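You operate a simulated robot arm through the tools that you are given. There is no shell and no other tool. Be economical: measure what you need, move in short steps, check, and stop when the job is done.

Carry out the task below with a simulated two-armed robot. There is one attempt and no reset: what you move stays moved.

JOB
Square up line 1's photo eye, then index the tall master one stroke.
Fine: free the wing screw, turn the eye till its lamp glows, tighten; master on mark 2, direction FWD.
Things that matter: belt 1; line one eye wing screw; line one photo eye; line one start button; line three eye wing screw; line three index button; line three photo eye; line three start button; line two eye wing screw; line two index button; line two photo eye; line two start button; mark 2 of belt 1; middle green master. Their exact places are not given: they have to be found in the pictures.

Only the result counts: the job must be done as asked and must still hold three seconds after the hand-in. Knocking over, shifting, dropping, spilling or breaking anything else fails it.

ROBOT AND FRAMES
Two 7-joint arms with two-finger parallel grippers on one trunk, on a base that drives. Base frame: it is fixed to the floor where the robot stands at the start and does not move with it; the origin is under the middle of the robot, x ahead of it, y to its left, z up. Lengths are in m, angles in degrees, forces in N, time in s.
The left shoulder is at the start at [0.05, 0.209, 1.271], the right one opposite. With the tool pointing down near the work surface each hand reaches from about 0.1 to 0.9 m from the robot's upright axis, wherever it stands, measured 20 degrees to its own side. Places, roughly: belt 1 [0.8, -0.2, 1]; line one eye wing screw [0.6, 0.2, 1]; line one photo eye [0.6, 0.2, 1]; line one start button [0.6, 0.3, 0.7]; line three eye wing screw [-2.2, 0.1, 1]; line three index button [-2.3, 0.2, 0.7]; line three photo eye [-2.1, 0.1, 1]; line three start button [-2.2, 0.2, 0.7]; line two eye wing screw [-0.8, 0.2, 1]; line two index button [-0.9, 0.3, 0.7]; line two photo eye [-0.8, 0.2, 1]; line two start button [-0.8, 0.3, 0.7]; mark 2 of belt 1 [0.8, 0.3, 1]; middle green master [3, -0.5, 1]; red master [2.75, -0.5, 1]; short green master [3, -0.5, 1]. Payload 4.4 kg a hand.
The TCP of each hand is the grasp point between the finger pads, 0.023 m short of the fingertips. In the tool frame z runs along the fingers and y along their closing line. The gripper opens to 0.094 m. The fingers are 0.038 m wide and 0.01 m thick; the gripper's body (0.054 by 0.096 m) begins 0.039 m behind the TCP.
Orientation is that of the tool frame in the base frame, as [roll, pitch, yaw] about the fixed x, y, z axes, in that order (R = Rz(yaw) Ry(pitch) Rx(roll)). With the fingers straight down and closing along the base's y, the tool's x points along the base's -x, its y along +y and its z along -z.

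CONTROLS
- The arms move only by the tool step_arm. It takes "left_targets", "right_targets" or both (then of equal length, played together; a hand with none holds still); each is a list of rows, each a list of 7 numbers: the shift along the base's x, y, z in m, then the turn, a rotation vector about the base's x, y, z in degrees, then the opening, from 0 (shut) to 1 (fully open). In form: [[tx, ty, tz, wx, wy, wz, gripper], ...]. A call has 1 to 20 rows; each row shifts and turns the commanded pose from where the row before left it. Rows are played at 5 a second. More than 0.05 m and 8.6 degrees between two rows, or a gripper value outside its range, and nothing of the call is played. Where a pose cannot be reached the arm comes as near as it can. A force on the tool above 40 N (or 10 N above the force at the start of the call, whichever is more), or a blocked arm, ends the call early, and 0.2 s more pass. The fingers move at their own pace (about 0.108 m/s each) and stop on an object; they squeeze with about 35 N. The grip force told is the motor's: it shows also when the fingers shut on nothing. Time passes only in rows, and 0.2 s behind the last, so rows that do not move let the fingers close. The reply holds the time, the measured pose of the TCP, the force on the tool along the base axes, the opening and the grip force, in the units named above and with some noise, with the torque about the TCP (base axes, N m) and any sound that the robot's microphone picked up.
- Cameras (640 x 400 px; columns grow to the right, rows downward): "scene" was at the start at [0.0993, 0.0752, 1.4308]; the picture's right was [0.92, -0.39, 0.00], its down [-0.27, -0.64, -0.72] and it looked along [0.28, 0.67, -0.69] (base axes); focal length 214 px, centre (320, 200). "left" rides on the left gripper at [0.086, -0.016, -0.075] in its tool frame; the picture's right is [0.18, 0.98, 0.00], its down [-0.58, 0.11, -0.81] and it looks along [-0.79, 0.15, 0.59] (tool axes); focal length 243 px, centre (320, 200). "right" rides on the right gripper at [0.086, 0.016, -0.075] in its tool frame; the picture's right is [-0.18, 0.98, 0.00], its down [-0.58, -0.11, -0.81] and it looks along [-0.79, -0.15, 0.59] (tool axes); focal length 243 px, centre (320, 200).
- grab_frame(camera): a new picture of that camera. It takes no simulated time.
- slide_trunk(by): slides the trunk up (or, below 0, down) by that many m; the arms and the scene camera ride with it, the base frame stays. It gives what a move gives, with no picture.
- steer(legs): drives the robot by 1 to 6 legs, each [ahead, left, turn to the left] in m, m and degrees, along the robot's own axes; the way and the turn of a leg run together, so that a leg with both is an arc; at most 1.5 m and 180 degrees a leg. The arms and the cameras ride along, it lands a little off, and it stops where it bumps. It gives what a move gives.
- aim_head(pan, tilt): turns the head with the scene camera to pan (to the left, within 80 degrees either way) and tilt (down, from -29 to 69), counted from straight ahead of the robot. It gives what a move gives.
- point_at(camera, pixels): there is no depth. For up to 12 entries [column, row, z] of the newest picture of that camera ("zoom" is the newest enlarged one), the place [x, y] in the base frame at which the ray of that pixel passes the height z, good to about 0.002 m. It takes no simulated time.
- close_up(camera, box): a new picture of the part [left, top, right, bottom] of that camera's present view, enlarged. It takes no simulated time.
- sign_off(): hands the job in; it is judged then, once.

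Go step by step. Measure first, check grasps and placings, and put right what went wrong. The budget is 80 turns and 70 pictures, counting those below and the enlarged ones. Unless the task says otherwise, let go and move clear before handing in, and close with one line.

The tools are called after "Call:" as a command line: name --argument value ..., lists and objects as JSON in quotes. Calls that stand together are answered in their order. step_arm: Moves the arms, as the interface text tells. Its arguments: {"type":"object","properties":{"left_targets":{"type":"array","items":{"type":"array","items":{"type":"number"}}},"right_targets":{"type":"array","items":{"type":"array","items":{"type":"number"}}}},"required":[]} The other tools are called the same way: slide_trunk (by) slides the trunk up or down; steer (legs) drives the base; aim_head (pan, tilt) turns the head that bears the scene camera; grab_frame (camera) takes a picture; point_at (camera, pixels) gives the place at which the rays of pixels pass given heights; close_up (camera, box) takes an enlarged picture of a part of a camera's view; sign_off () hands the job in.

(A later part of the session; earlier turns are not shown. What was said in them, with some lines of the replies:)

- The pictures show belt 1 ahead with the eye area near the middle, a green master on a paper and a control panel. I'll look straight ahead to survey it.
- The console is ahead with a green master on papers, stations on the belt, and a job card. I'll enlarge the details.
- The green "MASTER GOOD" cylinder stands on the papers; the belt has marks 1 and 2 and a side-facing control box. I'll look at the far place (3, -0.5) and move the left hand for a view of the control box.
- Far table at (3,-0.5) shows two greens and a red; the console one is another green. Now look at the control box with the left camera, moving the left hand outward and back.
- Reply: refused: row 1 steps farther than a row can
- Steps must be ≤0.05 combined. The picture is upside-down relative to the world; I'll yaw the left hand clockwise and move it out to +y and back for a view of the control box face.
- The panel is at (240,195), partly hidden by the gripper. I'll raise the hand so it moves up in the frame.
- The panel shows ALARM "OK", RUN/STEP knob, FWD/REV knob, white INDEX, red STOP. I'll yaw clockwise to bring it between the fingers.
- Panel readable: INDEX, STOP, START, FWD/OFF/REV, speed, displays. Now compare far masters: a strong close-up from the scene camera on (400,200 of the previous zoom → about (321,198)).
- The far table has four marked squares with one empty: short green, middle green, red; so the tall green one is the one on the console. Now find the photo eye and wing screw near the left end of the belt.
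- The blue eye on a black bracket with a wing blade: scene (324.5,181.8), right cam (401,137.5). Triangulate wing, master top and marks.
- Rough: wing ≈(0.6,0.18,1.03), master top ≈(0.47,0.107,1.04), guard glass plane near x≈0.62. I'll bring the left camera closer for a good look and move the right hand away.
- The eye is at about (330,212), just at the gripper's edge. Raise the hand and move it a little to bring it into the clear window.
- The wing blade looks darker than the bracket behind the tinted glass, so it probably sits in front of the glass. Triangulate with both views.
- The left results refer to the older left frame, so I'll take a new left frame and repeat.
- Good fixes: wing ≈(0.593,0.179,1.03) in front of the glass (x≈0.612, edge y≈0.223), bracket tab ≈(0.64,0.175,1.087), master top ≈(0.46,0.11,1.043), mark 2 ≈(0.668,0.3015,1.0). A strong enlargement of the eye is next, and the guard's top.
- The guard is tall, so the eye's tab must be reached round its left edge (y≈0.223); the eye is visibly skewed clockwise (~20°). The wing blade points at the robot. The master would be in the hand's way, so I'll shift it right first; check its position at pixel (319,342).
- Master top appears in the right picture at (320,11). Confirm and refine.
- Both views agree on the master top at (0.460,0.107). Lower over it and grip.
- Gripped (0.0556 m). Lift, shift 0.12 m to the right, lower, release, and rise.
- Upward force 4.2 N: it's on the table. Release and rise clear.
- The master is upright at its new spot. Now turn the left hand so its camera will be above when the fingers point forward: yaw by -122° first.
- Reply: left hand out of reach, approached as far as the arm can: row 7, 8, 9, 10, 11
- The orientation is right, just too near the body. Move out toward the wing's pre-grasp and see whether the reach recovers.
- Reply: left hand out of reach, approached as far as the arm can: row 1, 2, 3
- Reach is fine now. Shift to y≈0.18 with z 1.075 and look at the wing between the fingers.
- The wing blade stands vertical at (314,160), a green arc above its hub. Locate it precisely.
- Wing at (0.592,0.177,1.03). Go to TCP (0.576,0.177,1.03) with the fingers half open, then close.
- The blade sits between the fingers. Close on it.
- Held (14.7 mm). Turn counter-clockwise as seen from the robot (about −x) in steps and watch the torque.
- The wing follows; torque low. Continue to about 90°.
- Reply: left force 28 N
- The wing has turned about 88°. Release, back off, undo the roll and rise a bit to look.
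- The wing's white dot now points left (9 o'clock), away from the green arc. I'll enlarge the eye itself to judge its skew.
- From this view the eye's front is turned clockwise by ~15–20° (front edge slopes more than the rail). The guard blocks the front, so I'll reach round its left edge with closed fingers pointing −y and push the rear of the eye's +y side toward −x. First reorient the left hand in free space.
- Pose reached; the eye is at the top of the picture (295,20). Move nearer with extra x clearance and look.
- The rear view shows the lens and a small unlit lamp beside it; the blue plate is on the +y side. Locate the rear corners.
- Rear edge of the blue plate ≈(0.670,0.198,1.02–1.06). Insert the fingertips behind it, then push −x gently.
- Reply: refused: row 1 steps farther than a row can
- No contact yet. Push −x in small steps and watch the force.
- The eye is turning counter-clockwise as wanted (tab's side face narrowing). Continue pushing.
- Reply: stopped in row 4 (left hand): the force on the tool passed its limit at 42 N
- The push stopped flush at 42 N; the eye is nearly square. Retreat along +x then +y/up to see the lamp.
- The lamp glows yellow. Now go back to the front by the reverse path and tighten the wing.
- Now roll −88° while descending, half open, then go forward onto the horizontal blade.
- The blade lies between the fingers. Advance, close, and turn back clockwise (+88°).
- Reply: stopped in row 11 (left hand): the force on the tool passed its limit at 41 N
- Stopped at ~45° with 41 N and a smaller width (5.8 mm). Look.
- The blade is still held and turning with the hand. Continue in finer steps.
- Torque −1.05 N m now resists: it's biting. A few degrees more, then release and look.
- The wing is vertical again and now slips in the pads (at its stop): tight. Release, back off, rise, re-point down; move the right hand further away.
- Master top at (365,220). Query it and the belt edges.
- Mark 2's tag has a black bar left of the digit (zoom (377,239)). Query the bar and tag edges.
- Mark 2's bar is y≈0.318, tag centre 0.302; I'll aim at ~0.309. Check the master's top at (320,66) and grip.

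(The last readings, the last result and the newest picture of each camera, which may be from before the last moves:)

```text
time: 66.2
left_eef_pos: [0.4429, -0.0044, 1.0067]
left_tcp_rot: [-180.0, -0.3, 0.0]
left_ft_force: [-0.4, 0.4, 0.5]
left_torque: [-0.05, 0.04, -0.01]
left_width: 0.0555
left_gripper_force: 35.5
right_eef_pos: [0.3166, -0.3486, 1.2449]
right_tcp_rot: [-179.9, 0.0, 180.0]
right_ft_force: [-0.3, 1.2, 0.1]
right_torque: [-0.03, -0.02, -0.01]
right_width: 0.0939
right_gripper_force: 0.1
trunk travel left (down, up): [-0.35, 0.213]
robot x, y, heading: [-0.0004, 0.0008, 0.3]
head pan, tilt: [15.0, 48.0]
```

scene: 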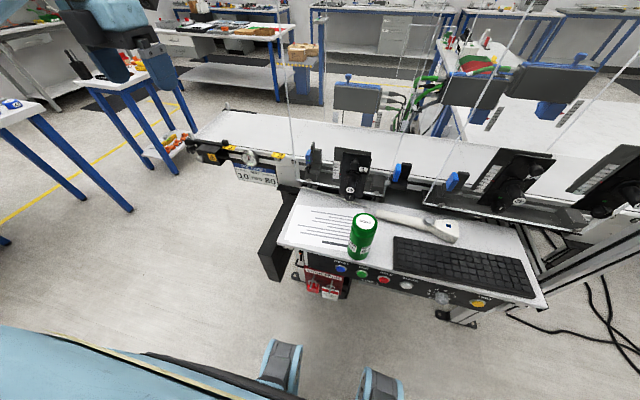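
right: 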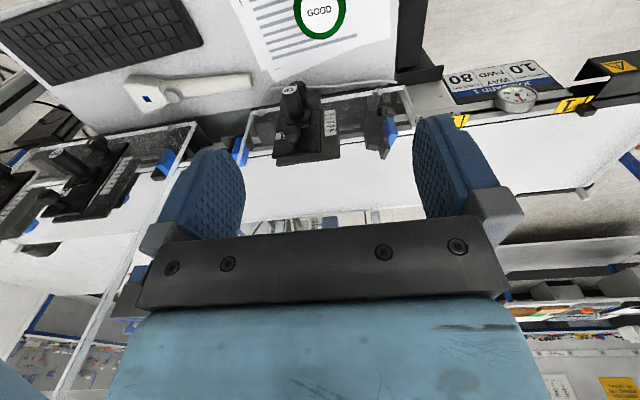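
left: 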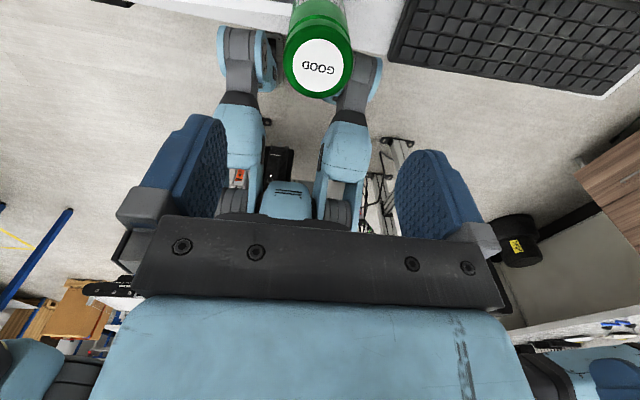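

Held. Lift, carry left clear of the guard, then forward over the belt.

Call:
step_arm --left_targets '[[0, 0, 0.05, 0, 0, 0, 0.3], [0, 0, 0.05, 0, 0, 0, 0.3], [0, 0, 0.05, 0, 0, 0, 0.3], [0, 0, 0.05, 0, 0, 0, 0.3], [0, 0.045, 0.02, 0, 0, 0, 0.3], [0, 0.045, 0, 0, 0, 0, 0.3], [0, 0.045, 0, 0, 0, 0, 0.3], [0, 0.045, 0, 0, 0, 0, 0.3], [0, 0.045, 0, 0, 0, 0, 0.3], [0, 0.045, 0, 0, 0, 0, 0.3], [0, 0.045, 0, 0, 0, 0, 0.3], [0, 0.045, 0, 0, 0, 0, 0.3], [0, 0.04, 0, 0, 0, 0, 0.3], [0.045, 0, 0, 0, 0, 0, 0.3], [0.045, 0, 0, 0, 0, 0, 0.3], [0.045, 0, 0, 0, 0, 0, 0.3], [0.045, 0, 0, 0, 0, 0, 0.3], [0.045, 0, 0, 0, 0, 0, 0.3]]'

Call:
step_arm --left_targets '[[0.045, 0, -0.01, 0, 0, 0, 0.3], [0.045, 0, -0.01, 0, 0, 0, 0.3], [0.03, -0.01, -0.02, 0, 0, 0, 0.3], [0, -0.03, -0.02, 0, 0, 0, 0.3], [0, -0.03, -0.02, 0, 0, 0, 0.3], [0, -0.016, 0, 0, 0, 0, 0.3], [0, 0, 0, 0, 0, 0, 0.3]]'

Call:
grab_frame --camera "scene"

```text
time: 70.0
left_eef_pos: [0.6718, 0.3952, 1.2236]
left_tcp_rot: [-180.0, -0.2, 0.0]
left_ft_force: [0.2, 0.0, -3.8]
left_torque: [0.0, 0.04, 0.0]
left_width: 0.0556
left_gripper_force: 35.6
right_eef_pos: [0.3199, -0.3489, 1.2443]
right_tcp_rot: [179.9, -0.1, -179.8]
right_ft_force: [0.0, 0.4, 0.7]
right_torque: [0.01, 0.04, 0.0]
right_width: 0.0941
right_gripper_force: 0.2
trunk travel left (down, up): [-0.35, 0.213]
robot x, y, heading: [0.002, 0.0001, 0.4]
head pan, tilt: [15.0, 48.0]
```

```text
time: 71.6
left_eef_pos: [0.7873, 0.3082, 1.1444]
left_tcp_rot: [179.9, -0.3, 0.1]
left_ft_force: [0.4, -0.2, -4.1]
left_torque: [-0.03, -0.02, 0.03]
left_width: 0.0556
left_gripper_force: 35.2
right_eef_pos: [0.3176, -0.3486, 1.2447]
right_tcp_rot: [180.0, 0.0, -179.9]
right_ft_force: [0.2, 0.0, 0.2]
right_torque: [0.0, 0.0, -0.02]
right_width: 0.0942
right_gripper_force: 0.0
trunk travel left (down, up): [-0.35, 0.213]
robot x, y, heading: [0.0013, -0.0034, -0.1]
head pan, tilt: [15.0, 48.0]
```

```text
11 pictures are left
```

scene: 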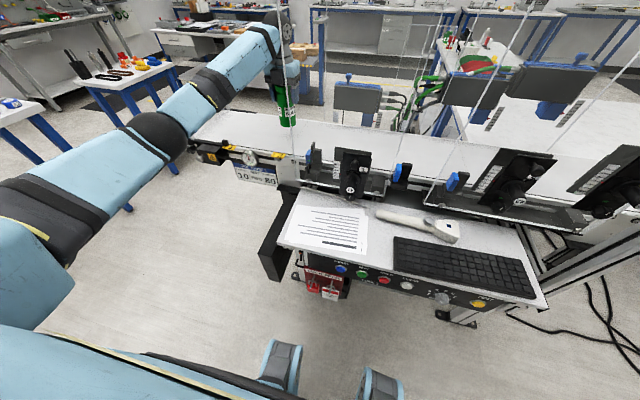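

Clear of the guard. Lower toward the belt until the weight is taken.

Call:
step_arm --left_targets '[[0, 0, -0.03, 0, 0, 0, 0.3], [0, 0, -0.008, 0, 0, 0, 0.3], [0, 0, -0.004, 0, 0, 0, 0.3], [0, 0, -0.003, 0, 0, 0, 0.3], [0, 0, 0, 0, 0, 0, 0.3]]'

```text
time: 72.8
left_eef_pos: [0.7889, 0.3089, 1.0974]
left_tcp_rot: [-179.9, -0.2, 0.0]
left_ft_force: [-0.9, -0.6, -4.1]
left_torque: [-0.01, 0.02, 0.02]
left_width: 0.0556
left_gripper_force: 34.9
right_eef_pos: [0.3186, -0.3475, 1.2454]
right_tcp_rot: [-180.0, 0.0, 180.0]
right_ft_force: [-0.2, -0.4, 0.5]
right_torque: [0.0, 0.03, 0.04]
right_width: 0.0939
right_gripper_force: 0.1
trunk travel left (down, up): [-0.35, 0.213]
robot x, y, heading: [0.0027, 0.002, 0.0]
head pan, tilt: [15.0, 48.0]
```

Call:
step_arm --left_targets '[[0, 0, -0.003, 0, 0, 0, 0.3], [0, 0, -0.002, 0, 0, 0, 0.3], [0, 0, 0, 0, 0, 0, 0.3]]'

```text
time: 73.6
left_eef_pos: [0.7883, 0.3082, 1.0971]
left_tcp_rot: [180.0, -0.5, 0.1]
left_ft_force: [12.9, 1.9, 20.4]
left_torque: [0.32, -0.57, -0.14]
left_width: 0.0555
left_gripper_force: 34.7
right_eef_pos: [0.3158, -0.3499, 1.2451]
right_tcp_rot: [179.9, 0.1, -180.0]
right_ft_force: [0.2, 0.5, -0.9]
right_torque: [0.01, 0.0, -0.02]
right_width: 0.0939
right_gripper_force: 0.1
trunk travel left (down, up): [-0.35, 0.213]
robot x, y, heading: [-0.0006, -0.0001, 0.2]
head pan, tilt: [15.0, 48.0]
```

It rests on the belt (+20 N). Ease up, release, rise straight, and look.

Call:
step_arm --left_targets '[[0, 0, 0.004, 0, 0, 0, 0.3], [0, 0, 0, 0, 0, 0, 0.75], [0, 0, 0, 0, 0, 0, 1], [0, 0, 0, 0, 0, 0, 1], [0, 0, 0.03, 0, 0, 0, 1], [0, 0, 0.05, 0, 0, 0, 1], [0, 0, 0.05, 0, 0, 0, 1], [0, 0.045, 0.02, 0, 0, 0, 1], [-0.02, 0.045, 0, 0, 0, 0, 1], [-0.045, 0.015, 0, 0, 0, 0, 1], [-0.045, 0.015, 0, 0, 0, 0, 1], [-0.045, 0.015, 0, 0, 0, 0, 1]]'

Call:
close_up --camera "scene" --box '[230, 80, 350, 180]'

```text
time: 76.2
left_eef_pos: [0.6312, 0.4441, 1.2499]
left_tcp_rot: [179.9, -0.4, 0.0]
left_ft_force: [0.1, 0.6, 0.3]
left_torque: [-0.02, -0.04, -0.01]
left_width: 0.0938
left_gripper_force: 0.0
right_eef_pos: [0.3158, -0.3477, 1.2455]
right_tcp_rot: [180.0, 0.1, -180.0]
right_ft_force: [-0.2, 0.3, -0.2]
right_torque: [0.0, 0.03, 0.0]
right_width: 0.0939
right_gripper_force: 0.1
trunk travel left (down, up): [-0.35, 0.213]
robot x, y, heading: [-0.0002, -0.0029, -0.1]
head pan, tilt: [15.0, 48.0]
```

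```text
4.00 times, centred on (290, 130) of scene
```

zoom: 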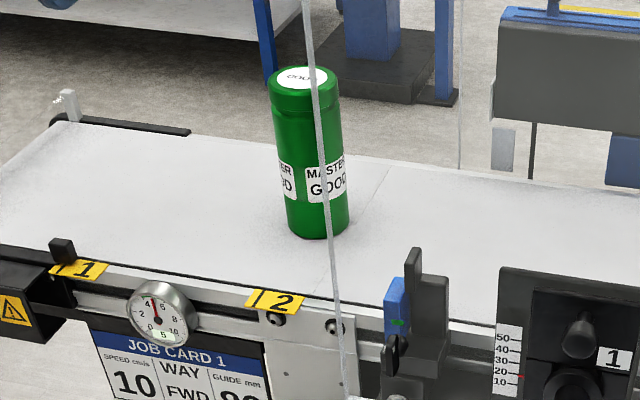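

The master stands on the belt at mark 2 and the wing is still vertical. Now reorient the left hand for the control box face (fingers toward −y, camera on top).

Call:
step_arm --left_targets '[[-0.015, 0.02, -0.01, 0, 0, -8.2, 1], [-0.015, 0.02, -0.01, 0, 0, -8.2, 1], [-0.015, 0.02, -0.02, 0, 0, -8.2, 1], [-0.015, 0.02, -0.02, 0, 0, -8.2, 1], [-0.015, 0.02, -0.02, 0, 0, -8.2, 1], [-0.015, 0.02, -0.02, 0, 0, -8.2, 1], [-0.015, 0.02, -0.02, 0, 0, -8.2, 1], [-0.015, 0.02, -0.02, 0, 0, -8.2, 1], [-0.01, 0.01, -0.02, 0, 0, -8.2, 1], [0, 0.005, -0.02, 0, 0, -8.2, 1], [0, 0, -0.02, 0, 0, -8, 1]]'

Call:
step_arm --left_targets '[[0, 0, -0.02, -8.2, 0, 0, 1], [0, 0, -0.02, -8.2, 0, 0, 1], [0, 0, -0.02, -8.2, 0, 0, 1], [0, 0, -0.02, -8.2, 0, 0, 1], [0, 0, -0.02, -8.2, 0, 0, 1], [0, 0, -0.02, -8.2, 0, 0, 1], [0, 0, -0.02, -8.2, 0, 0, 1], [0, 0, -0.02, -8.2, 0, 0, 1], [0, 0, -0.02, -8.2, 0, 0, 1], [0, 0, -0.02, -8.2, 0, 0, 1], [0, 0, -0.01, -8, 0, 0, 1]]'

Call:
grab_frame --camera "left"

```text
time: 78.6
left_eef_pos: [0.5694, 0.4993, 1.2058]
left_tcp_rot: [-176.3, -0.6, -21.3]
left_ft_force: [0.2, -0.6, -0.5]
left_torque: [-0.01, -0.01, 0.0]
left_width: 0.0942
left_gripper_force: 0.1
left hand out of reach, approached as far as the arm can: row 3, 4, 5, 6, 7, 8, 9, 10, 11
right_eef_pos: [0.3173, -0.3472, 1.2451]
right_tcp_rot: [179.9, 0.1, -179.9]
right_ft_force: [0.2, 0.0, -0.5]
right_torque: [0.0, 0.03, -0.01]
right_width: 0.0939
right_gripper_force: 0.1
trunk travel left (down, up): [-0.35, 0.213]
robot x, y, heading: [-0.0016, 0.0022, -0.2]
head pan, tilt: [15.0, 48.0]
```

```text
time: 81.0
left_eef_pos: [0.5387, 0.46, 1.0789]
left_tcp_rot: [128.4, -13.4, -10.9]
left_ft_force: [-0.1, -0.3, 0.1]
left_torque: [-0.01, 0.02, 0.02]
left_width: 0.0939
left_gripper_force: 0.0
left hand out of reach, approached as far as the arm can: row 1, 2, 3, 4, 5, 6, 7, 8, 9, 10, 11
right_eef_pos: [0.3179, -0.3486, 1.2449]
right_tcp_rot: [-180.0, -0.1, 180.0]
right_ft_force: [1.3, 0.0, -0.5]
right_torque: [0.03, 0.02, 0.02]
right_width: 0.0942
right_gripper_force: 0.0
trunk travel left (down, up): [-0.35, 0.213]
robot x, y, heading: [0.0009, 0.0003, -0.2]
head pan, tilt: [15.0, 48.0]
```

```text
9 pictures are left
```

left: 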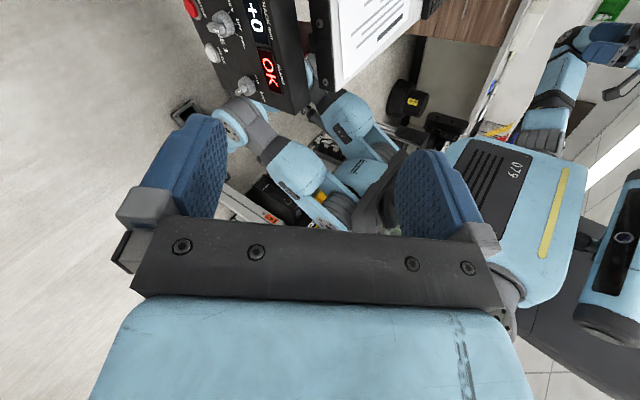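

Yaw beyond about −20° is out of the wrist's range, but this view shows the panel at upper left. Read the knobs.

Call:
close_up --camera "left" --box '[165, 0, 325, 110]'

Call:
point_at --camera "left" --pixels '[[212, 52, 0.65], [212, 52, 0.7], [218, 28, 0.75], [243, 88, 0.75], [193, 8, 0.7]]'

```text
3.64 times, centred on (245, 55) of left
```

zoom: 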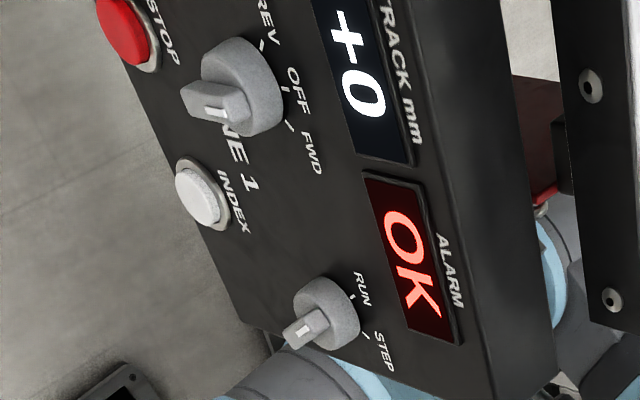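

```text
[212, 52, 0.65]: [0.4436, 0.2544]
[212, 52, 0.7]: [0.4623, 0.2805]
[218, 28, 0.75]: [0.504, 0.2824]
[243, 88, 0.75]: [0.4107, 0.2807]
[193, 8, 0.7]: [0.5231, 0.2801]
```

The direction knob points OFF, RUN/STEP is on RUN; INDEX ≈(0.458,0.279,0.693), direction knob ≈(0.51,0.29,0.76). I'll rotate the hand to fingers −y with the camera below (within the wrist's range), at a stand-off.

Call:
step_arm --left_targets '[[-0.004, 0.008, -0.009, -1.8, 7.35, 2.49, 1], [-0.004, 0.008, -0.009, -1.8, 7.35, 2.49, 1], [-0.004, 0.008, -0.009, -1.8, 7.35, 2.49, 1], [-0.004, 0.008, -0.009, -1.8, 7.35, 2.49, 1], [-0.004, 0.008, -0.009, -1.8, 7.35, 2.49, 1], [-0.004, 0.008, -0.009, -1.8, 7.35, 2.49, 1], [-0.004, 0.008, -0.009, -1.8, 7.35, 2.49, 1], [-0.004, 0.008, -0.009, -1.8, 7.35, 2.49, 1], [-0.004, 0.008, -0.009, -1.8, 7.35, 2.49, 1], [-0.004, 0.008, -0.009, -1.8, 7.35, 2.49, 1], [-0.004, 0.008, -0.009, -1.8, 7.35, 2.49, 1], [-0.004, 0.008, -0.009, -1.8, 7.35, 2.49, 1], [-0.004, 0.008, -0.009, -1.8, 7.35, 2.49, 1], [-0.004, 0.008, -0.009, -1.8, 7.35, 2.49, 1]]'

```text
time: 84.0
left_eef_pos: [0.483, 0.5719, 0.9513]
left_tcp_rot: [67.0, 89.8, -22.9]
left_ft_force: [0.2, -0.5, -0.2]
left_torque: [0.0, 0.0, -0.02]
left_width: 0.0939
left_gripper_force: 0.1
right_eef_pos: [0.3181, -0.348, 1.2453]
right_tcp_rot: [-179.9, 0.0, 179.9]
right_ft_force: [0.5, -0.4, 0.5]
right_torque: [-0.04, -0.02, 0.0]
right_width: 0.0939
right_gripper_force: 0.1
trunk travel left (down, up): [-0.35, 0.213]
robot x, y, heading: [-0.0018, 0.002, -0.2]
head pan, tilt: [15.0, 48.0]
```

Orientation reached. Lower the trunk by 0.25 so the hand gets to panel height (right hand stays above the console).

Call:
slide_trunk --by -0.25

Call:
step_arm --left_targets '[[0, -0.03, -0.01, 0, 0, 0, 1], [0, -0.03, -0.01, 0, 0, 0, 1], [0, -0.03, -0.01, 0, 0, 0, 1], [0, -0.02, -0.01, 0, 0, 0, 1]]'

Call:
grab_frame --camera "left"

```text
time: 86.6
left_eef_pos: [0.4827, 0.5703, 0.7015]
left_tcp_rot: [88.4, 89.7, -1.6]
left_ft_force: [-0.1, -0.8, 0.3]
left_torque: [-0.01, 0.02, 0.0]
left_width: 0.0939
left_gripper_force: 0.1
right_eef_pos: [0.317, -0.3486, 0.9942]
right_tcp_rot: [-179.9, 0.0, 179.9]
right_ft_force: [-0.1, 0.4, 1.0]
right_torque: [-0.01, 0.0, 0.01]
right_width: 0.094
right_gripper_force: 0.0
trunk travel left (down, up): [-0.1, 0.463]
robot x, y, heading: [-0.0009, 0.0023, -0.1]
head pan, tilt: [15.0, 48.0]
```

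```text
time: 87.6
left_eef_pos: [0.483, 0.4608, 0.6619]
left_tcp_rot: [81.5, 89.6, -8.4]
left_ft_force: [-0.2, -0.6, 0.0]
left_torque: [0.01, 0.01, 0.05]
left_width: 0.0941
left_gripper_force: 0.0
right_eef_pos: [0.3161, -0.3491, 0.9951]
right_tcp_rot: [-180.0, -0.2, -179.9]
right_ft_force: [-0.2, 0.1, -0.4]
right_torque: [0.03, -0.02, 0.01]
right_width: 0.0941
right_gripper_force: 0.2
trunk travel left (down, up): [-0.1, 0.463]
robot x, y, heading: [-0.0005, -0.0007, 0.0]
head pan, tilt: [15.0, 48.0]
```

```text
7 pictures are left
```

left: 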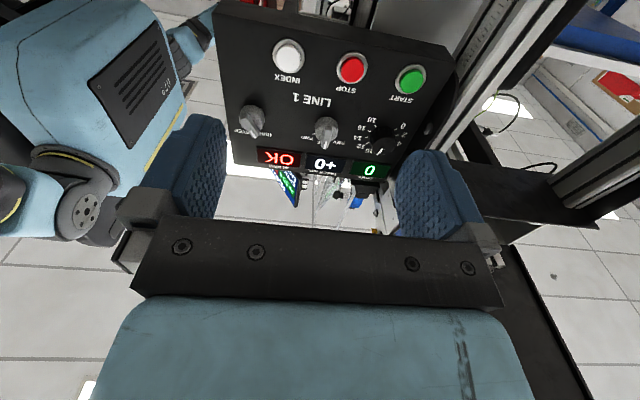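

Excellent view of the panel: INDEX (288,56), direction knob (326,130), RUN/STEP (252,122). Solve for their places.

Call:
point_at --camera "left" --pixels '[[288, 56, 0.68], [288, 56, 0.69], [288, 56, 0.7], [326, 130, 0.74], [326, 130, 0.75], [326, 130, 0.76], [326, 130, 0.77], [252, 122, 0.75], [252, 122, 0.76], [318, 162, 0.8], [318, 162, 0.78]]'

Call:
close_up --camera "left" --box '[220, 30, 420, 180]'

```text
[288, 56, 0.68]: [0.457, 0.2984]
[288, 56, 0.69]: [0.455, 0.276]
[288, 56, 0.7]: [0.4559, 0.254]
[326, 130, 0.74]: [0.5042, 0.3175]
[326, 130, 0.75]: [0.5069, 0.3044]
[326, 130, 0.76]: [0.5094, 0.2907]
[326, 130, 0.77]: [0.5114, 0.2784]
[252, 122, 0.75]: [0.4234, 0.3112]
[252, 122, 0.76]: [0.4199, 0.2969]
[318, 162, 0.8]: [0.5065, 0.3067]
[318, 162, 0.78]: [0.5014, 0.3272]
```

```text
2.67 times, centred on (320, 105) of left
```

zoom: 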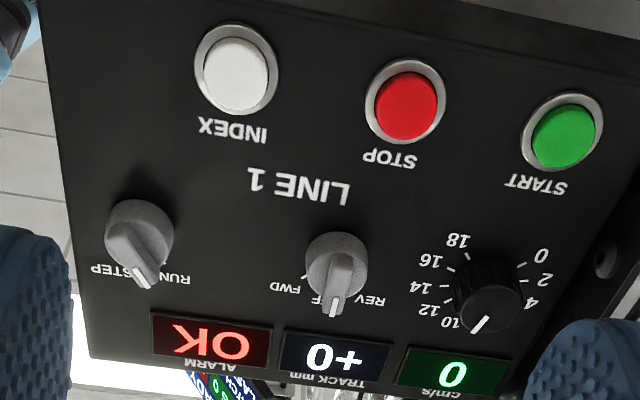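

Direction knob front ≈(0.509,0.289,0.7615), bar vertical at OFF; INDEX ≈(0.456,0.2755,0.690). Approach the direction knob, fingers half open, and close on the bar.

Call:
step_arm --left_targets '[[0.013, 0, 0.045, 0, 0, 0, 0.5], [0.013, 0, 0.045, 0, 0, 0, 0.5], [0, -0.045, 0.0096, 0, 0, 0, 0.5], [0, -0.045, 0, 0, 0, 0, 0.5], [0, -0.04, 0, 0, 0, 0, 0.5], [0, -0.032, 0, 0, 0, 0, 0.5], [0, 0, 0, 0, 0, 0, 0], [0, 0, 0, 0, 0, 0, 0], [0, 0, 0, 0, 0, 0, 0]]'

Call:
close_up --camera "left" --box '[200, 40, 440, 220]'

```text
time: 89.3
left_eef_pos: [0.5111, 0.2983, 0.7621]
left_tcp_rot: [72.4, 89.7, -17.1]
left_ft_force: [7.1, -0.8, -5.3]
left_torque: [-0.14, 0.03, 0.63]
left_width: 0.0295
left_gripper_force: 45.1
right_eef_pos: [0.3184, -0.3481, 0.9946]
right_tcp_rot: [180.0, -0.1, 180.0]
right_ft_force: [-0.2, 0.3, -0.3]
right_torque: [0.03, 0.02, 0.03]
right_width: 0.0939
right_gripper_force: 0.0
trunk travel left (down, up): [-0.1, 0.463]
robot x, y, heading: [0.0024, -0.0006, 0.1]
head pan, tilt: [15.0, 48.0]
stopped in row 8 (left hand): the force on the tool passed its limit at 42 N (the readings are from after the stop); the commanded pose is now the measured one
```

```text
2.22 times, centred on (320, 130) of left
```

zoom: 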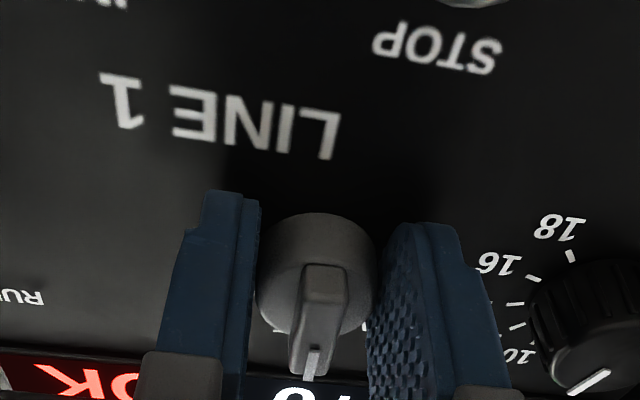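

The fingers hold the knob's round body (29.5 mm). Turn clockwise (viewer's sense, −y) by 45°.

Call:
step_arm --left_targets '[[0, 0, 0, 0, 0, 0, 0], [0, 0, 0, 0, -7.5, 0, 0], [0, 0, 0, 0, -7.5, 0, 0], [0, 0, 0, 0, -7.5, 0, 0], [0, 0, 0, 0, -7.5, 0, 0], [0, 0, 0, 0, -7.5, 0, 0], [0, 0, 0, 0, -7.5, 0, 0], [0, 0, 0, 0, 0, 0, 0]]'

Call:
close_up --camera "left" --box '[200, 40, 440, 220]'

```text
time: 90.4
left_eef_pos: [0.5128, 0.299, 0.7614]
left_tcp_rot: [89.3, 66.2, 0.0]
left_ft_force: [12.8, -0.8, -9.3]
left_torque: [0.09, 0.07, 0.8]
left_width: 0.0293
left_gripper_force: 45.2
right_eef_pos: [0.3178, -0.3484, 0.9945]
right_tcp_rot: [-180.0, -0.1, 180.0]
right_ft_force: [1.0, 0.2, -0.3]
right_torque: [-0.01, 0.0, -0.02]
right_width: 0.0939
right_gripper_force: 0.1
trunk travel left (down, up): [-0.1, 0.463]
robot x, y, heading: [0.0011, 0.0053, -0.0]
head pan, tilt: [15.0, 48.0]
stopped in row 5 (left hand): the force on the tool passed its limit at 42 N (the readings are from after the stop); the commanded pose is now the measured one
```

```text
2.22 times, centred on (320, 130) of left
```

zoom: 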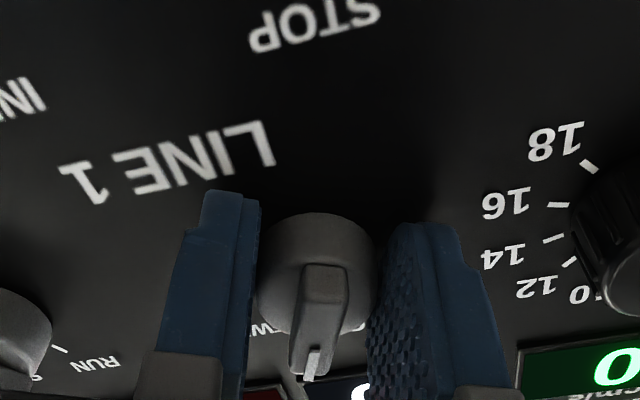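

The knob follows (≈24°). Shift slightly to ease the side force and turn further ~24°.

Call:
step_arm --left_targets '[[0.002, 0, -0.001, 0, 0, 0, 0], [0, 0, 0, 0, -5, 0, 0], [0.001, 0, -0.001, 0, -5, 0, 0], [0, 0, 0, 0, -5, 0, 0], [0, 0, 0, 0, -5, 0, 0], [0, 0, 0, 0, -4, 0, 0], [0, 0, 0, 0, 0, 0, 0]]'

```text
time: 92.0
left_eef_pos: [0.515, 0.2986, 0.764]
left_tcp_rot: [89.3, 41.8, 0.0]
left_ft_force: [7.6, -0.6, 8.7]
left_torque: [-0.52, 0.47, -0.12]
left_width: 0.0296
left_gripper_force: 45.3
right_eef_pos: [0.3171, -0.3493, 0.9947]
right_tcp_rot: [179.9, 0.0, 179.8]
right_ft_force: [-0.6, 0.5, -0.2]
right_torque: [0.04, 0.04, 0.0]
right_width: 0.0939
right_gripper_force: 0.1
trunk travel left (down, up): [-0.1, 0.463]
robot x, y, heading: [0.0008, 0.0008, 0.2]
head pan, tilt: [15.0, 48.0]
```

Turned ~48°, torque now resists. Release, withdraw, roll back, and view the panel.

Call:
step_arm --left_targets '[[0, 0, 0, 0, 0, 0, 0.5], [0, 0, 0, 0, 0, 0, 0.55], [0, 0.045, 0, 0, 0, 0, 0.55], [0, 0.045, 0, 0, 0, 0, 0.55], [0, 0.04, -0.02, 0, 0, 0, 0.55], [-0.01, 0.02, -0.03, 0, 8, 0, 1], [-0.01, 0.01, -0.03, 0, 8, 0, 1], [-0.01, 0, -0.02, 0, 8, 0, 1], [0, 0, 0, 0, 8, 0, 1], [0, 0, 0, 0, 8, 0, 1], [0, 0, 0, 0, 8, 0, 1]]'

Call:
close_up --camera "left" --box '[220, 30, 420, 180]'

```text
time: 94.4
left_eef_pos: [0.4854, 0.4594, 0.6609]
left_tcp_rot: [-32.9, 89.9, -122.3]
left_ft_force: [-0.3, -0.2, -0.1]
left_torque: [-0.01, 0.01, -0.02]
left_width: 0.0939
left_gripper_force: 0.1
right_eef_pos: [0.3174, -0.3491, 0.9946]
right_tcp_rot: [-180.0, 0.0, -180.0]
right_ft_force: [-0.5, 0.2, 0.1]
right_torque: [0.01, 0.01, 0.0]
right_width: 0.0941
right_gripper_force: 0.1
trunk travel left (down, up): [-0.1, 0.463]
robot x, y, heading: [-0.0019, -0.0008, -0.0]
head pan, tilt: [15.0, 48.0]
```

```text
2.67 times, centred on (320, 105) of left
```

zoom: 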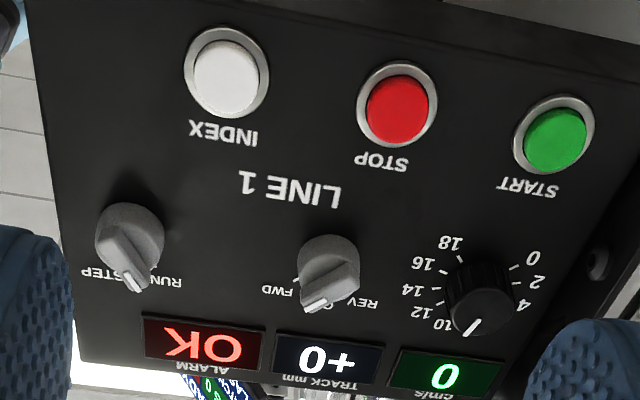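

The pointer is now toward FWD. Press INDEX once with closed fingers, watching the force.

Call:
step_arm --left_targets '[[-0.029, 0, 0.029, 0, 0, 0, 0], [0, -0.045, 0, 0, 0, 0, 0], [0, -0.045, 0, 0, 0, 0, 0], [0, -0.04, 0, 0, 0, 0, 0], [0, -0.02, 0, 0, 0, 0, 0], [0, 0, 0, 0, 0, 0, 0]]'

Call:
step_arm --left_targets '[[0, -0.005, 0, 0, 0, 0, 0], [0, -0.003, 0, 0, 0, 0, 0], [0, -0.003, 0, 0, 0, 0, 0], [0, -0.002, 0, 0, 0, 0, 0]]'

```text
time: 95.8
left_eef_pos: [0.456, 0.3104, 0.6887]
left_tcp_rot: [46.8, 89.9, -42.6]
left_ft_force: [0.1, -0.2, -0.6]
left_torque: [0.01, -0.01, 0.01]
left_width: 0.0
left_gripper_force: 34.8
right_eef_pos: [0.3176, -0.3485, 0.9956]
right_tcp_rot: [180.0, 0.0, -180.0]
right_ft_force: [-0.2, 0.2, 0.1]
right_torque: [0.02, 0.0, -0.01]
right_width: 0.0938
right_gripper_force: 0.0
trunk travel left (down, up): [-0.1, 0.463]
robot x, y, heading: [0.0047, -0.0027, -0.1]
head pan, tilt: [15.0, 48.0]
```

```text
time: 96.8
left_eef_pos: [0.4549, 0.2976, 0.6883]
left_tcp_rot: [-30.6, 89.8, -119.9]
left_ft_force: [-2.3, 16.8, -8.1]
left_torque: [0.15, -0.02, -0.05]
left_width: 0.0
left_gripper_force: 34.6
right_eef_pos: [0.3184, -0.3478, 0.9949]
right_tcp_rot: [179.9, 0.0, 180.0]
right_ft_force: [0.0, 0.3, 1.0]
right_torque: [-0.02, -0.03, 0.02]
right_width: 0.0941
right_gripper_force: 0.1
trunk travel left (down, up): [-0.1, 0.463]
robot x, y, heading: [0.0005, 0.0045, -0.1]
head pan, tilt: [15.0, 48.0]
heard: click
```

A click was heard. Withdraw and look at the belt.

Call:
step_arm --left_targets '[[0, 0.03, 0, 0, 0, 0, 0], [0, 0.045, 0, 0, 0, 0, 0], [0, 0.045, -0.01, 0, 0, 0, 0], [0, 0, 0, 0, 0, 0, 0], [0, 0, 0, 0, 0, 0, 0], [0, 0, 0, 0, 0, 0, 0], [0, 0, 0, 0, 0, 0, 0]]'

Call:
grab_frame --camera "scene"

```text
time: 98.4
left_eef_pos: [0.4541, 0.4141, 0.681]
left_tcp_rot: [56.5, 89.9, -32.9]
left_ft_force: [0.5, 0.7, 0.5]
left_torque: [-0.02, -0.03, 0.0]
left_width: 0.0001
left_gripper_force: 35.0
right_eef_pos: [0.3183, -0.3488, 0.9951]
right_tcp_rot: [-180.0, -0.1, -180.0]
right_ft_force: [-0.3, 0.0, -0.1]
right_torque: [0.01, -0.01, -0.01]
right_width: 0.0938
right_gripper_force: 0.0
trunk travel left (down, up): [-0.1, 0.463]
robot x, y, heading: [0.0029, 0.0072, -0.3]
head pan, tilt: [15.0, 48.0]
```

```text
2 pictures are left
```

scene: 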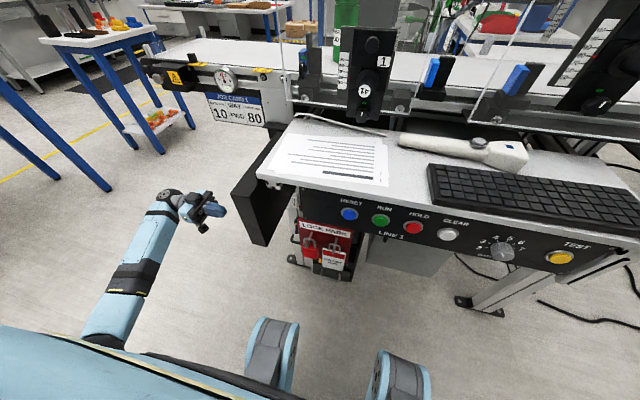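

The master has moved right: it's now behind station 1 at (343,50). Measure its displacement.

Call:
point_at --camera "scene" --pixels '[[343, 55, 1.03], [343, 62, 1.0], [343, 40, 1.06]]'

Call:
slide_trunk --by 0.25

Call:
close_up --camera "scene" --box '[230, 80, 410, 200]'

```text
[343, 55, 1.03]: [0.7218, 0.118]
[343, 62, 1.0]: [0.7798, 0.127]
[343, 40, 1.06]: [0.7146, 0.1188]
```

```text
time: 101.0
left_eef_pos: [0.4533, 0.414, 0.9319]
left_tcp_rot: [52.2, 89.9, -37.2]
left_ft_force: [-1.4, 0.5, -0.6]
left_torque: [0.0, -0.01, 0.02]
left_width: 0.0
left_gripper_force: 34.9
right_eef_pos: [0.3187, -0.3488, 1.2443]
right_tcp_rot: [-180.0, 0.0, -180.0]
right_ft_force: [-0.8, -0.2, -0.7]
right_torque: [-0.01, -0.01, 0.04]
right_width: 0.0939
right_gripper_force: 0.1
trunk travel left (down, up): [-0.35, 0.213]
robot x, y, heading: [0.0023, -0.0008, -0.1]
head pan, tilt: [15.0, 48.0]
```

```text
3.33 times, centred on (320, 140) of scene
```

zoom: 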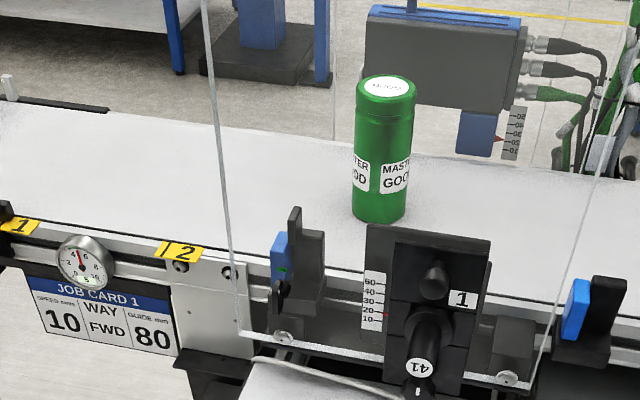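

The master stands upright about one mark-spacing (≈0.18 m) past mark 2 toward FWD. The eye is still square, the wing is vertical, and both hands are clear. Handing in.

Call:
sign_off

```text
The job is handed in.
```

Line 1's photo eye is squared with its lamp lit and its wing screw tightened. The tall green master was set on mark 2 and indexed one stroke with the direction knob at FWD, and the job is handed in.
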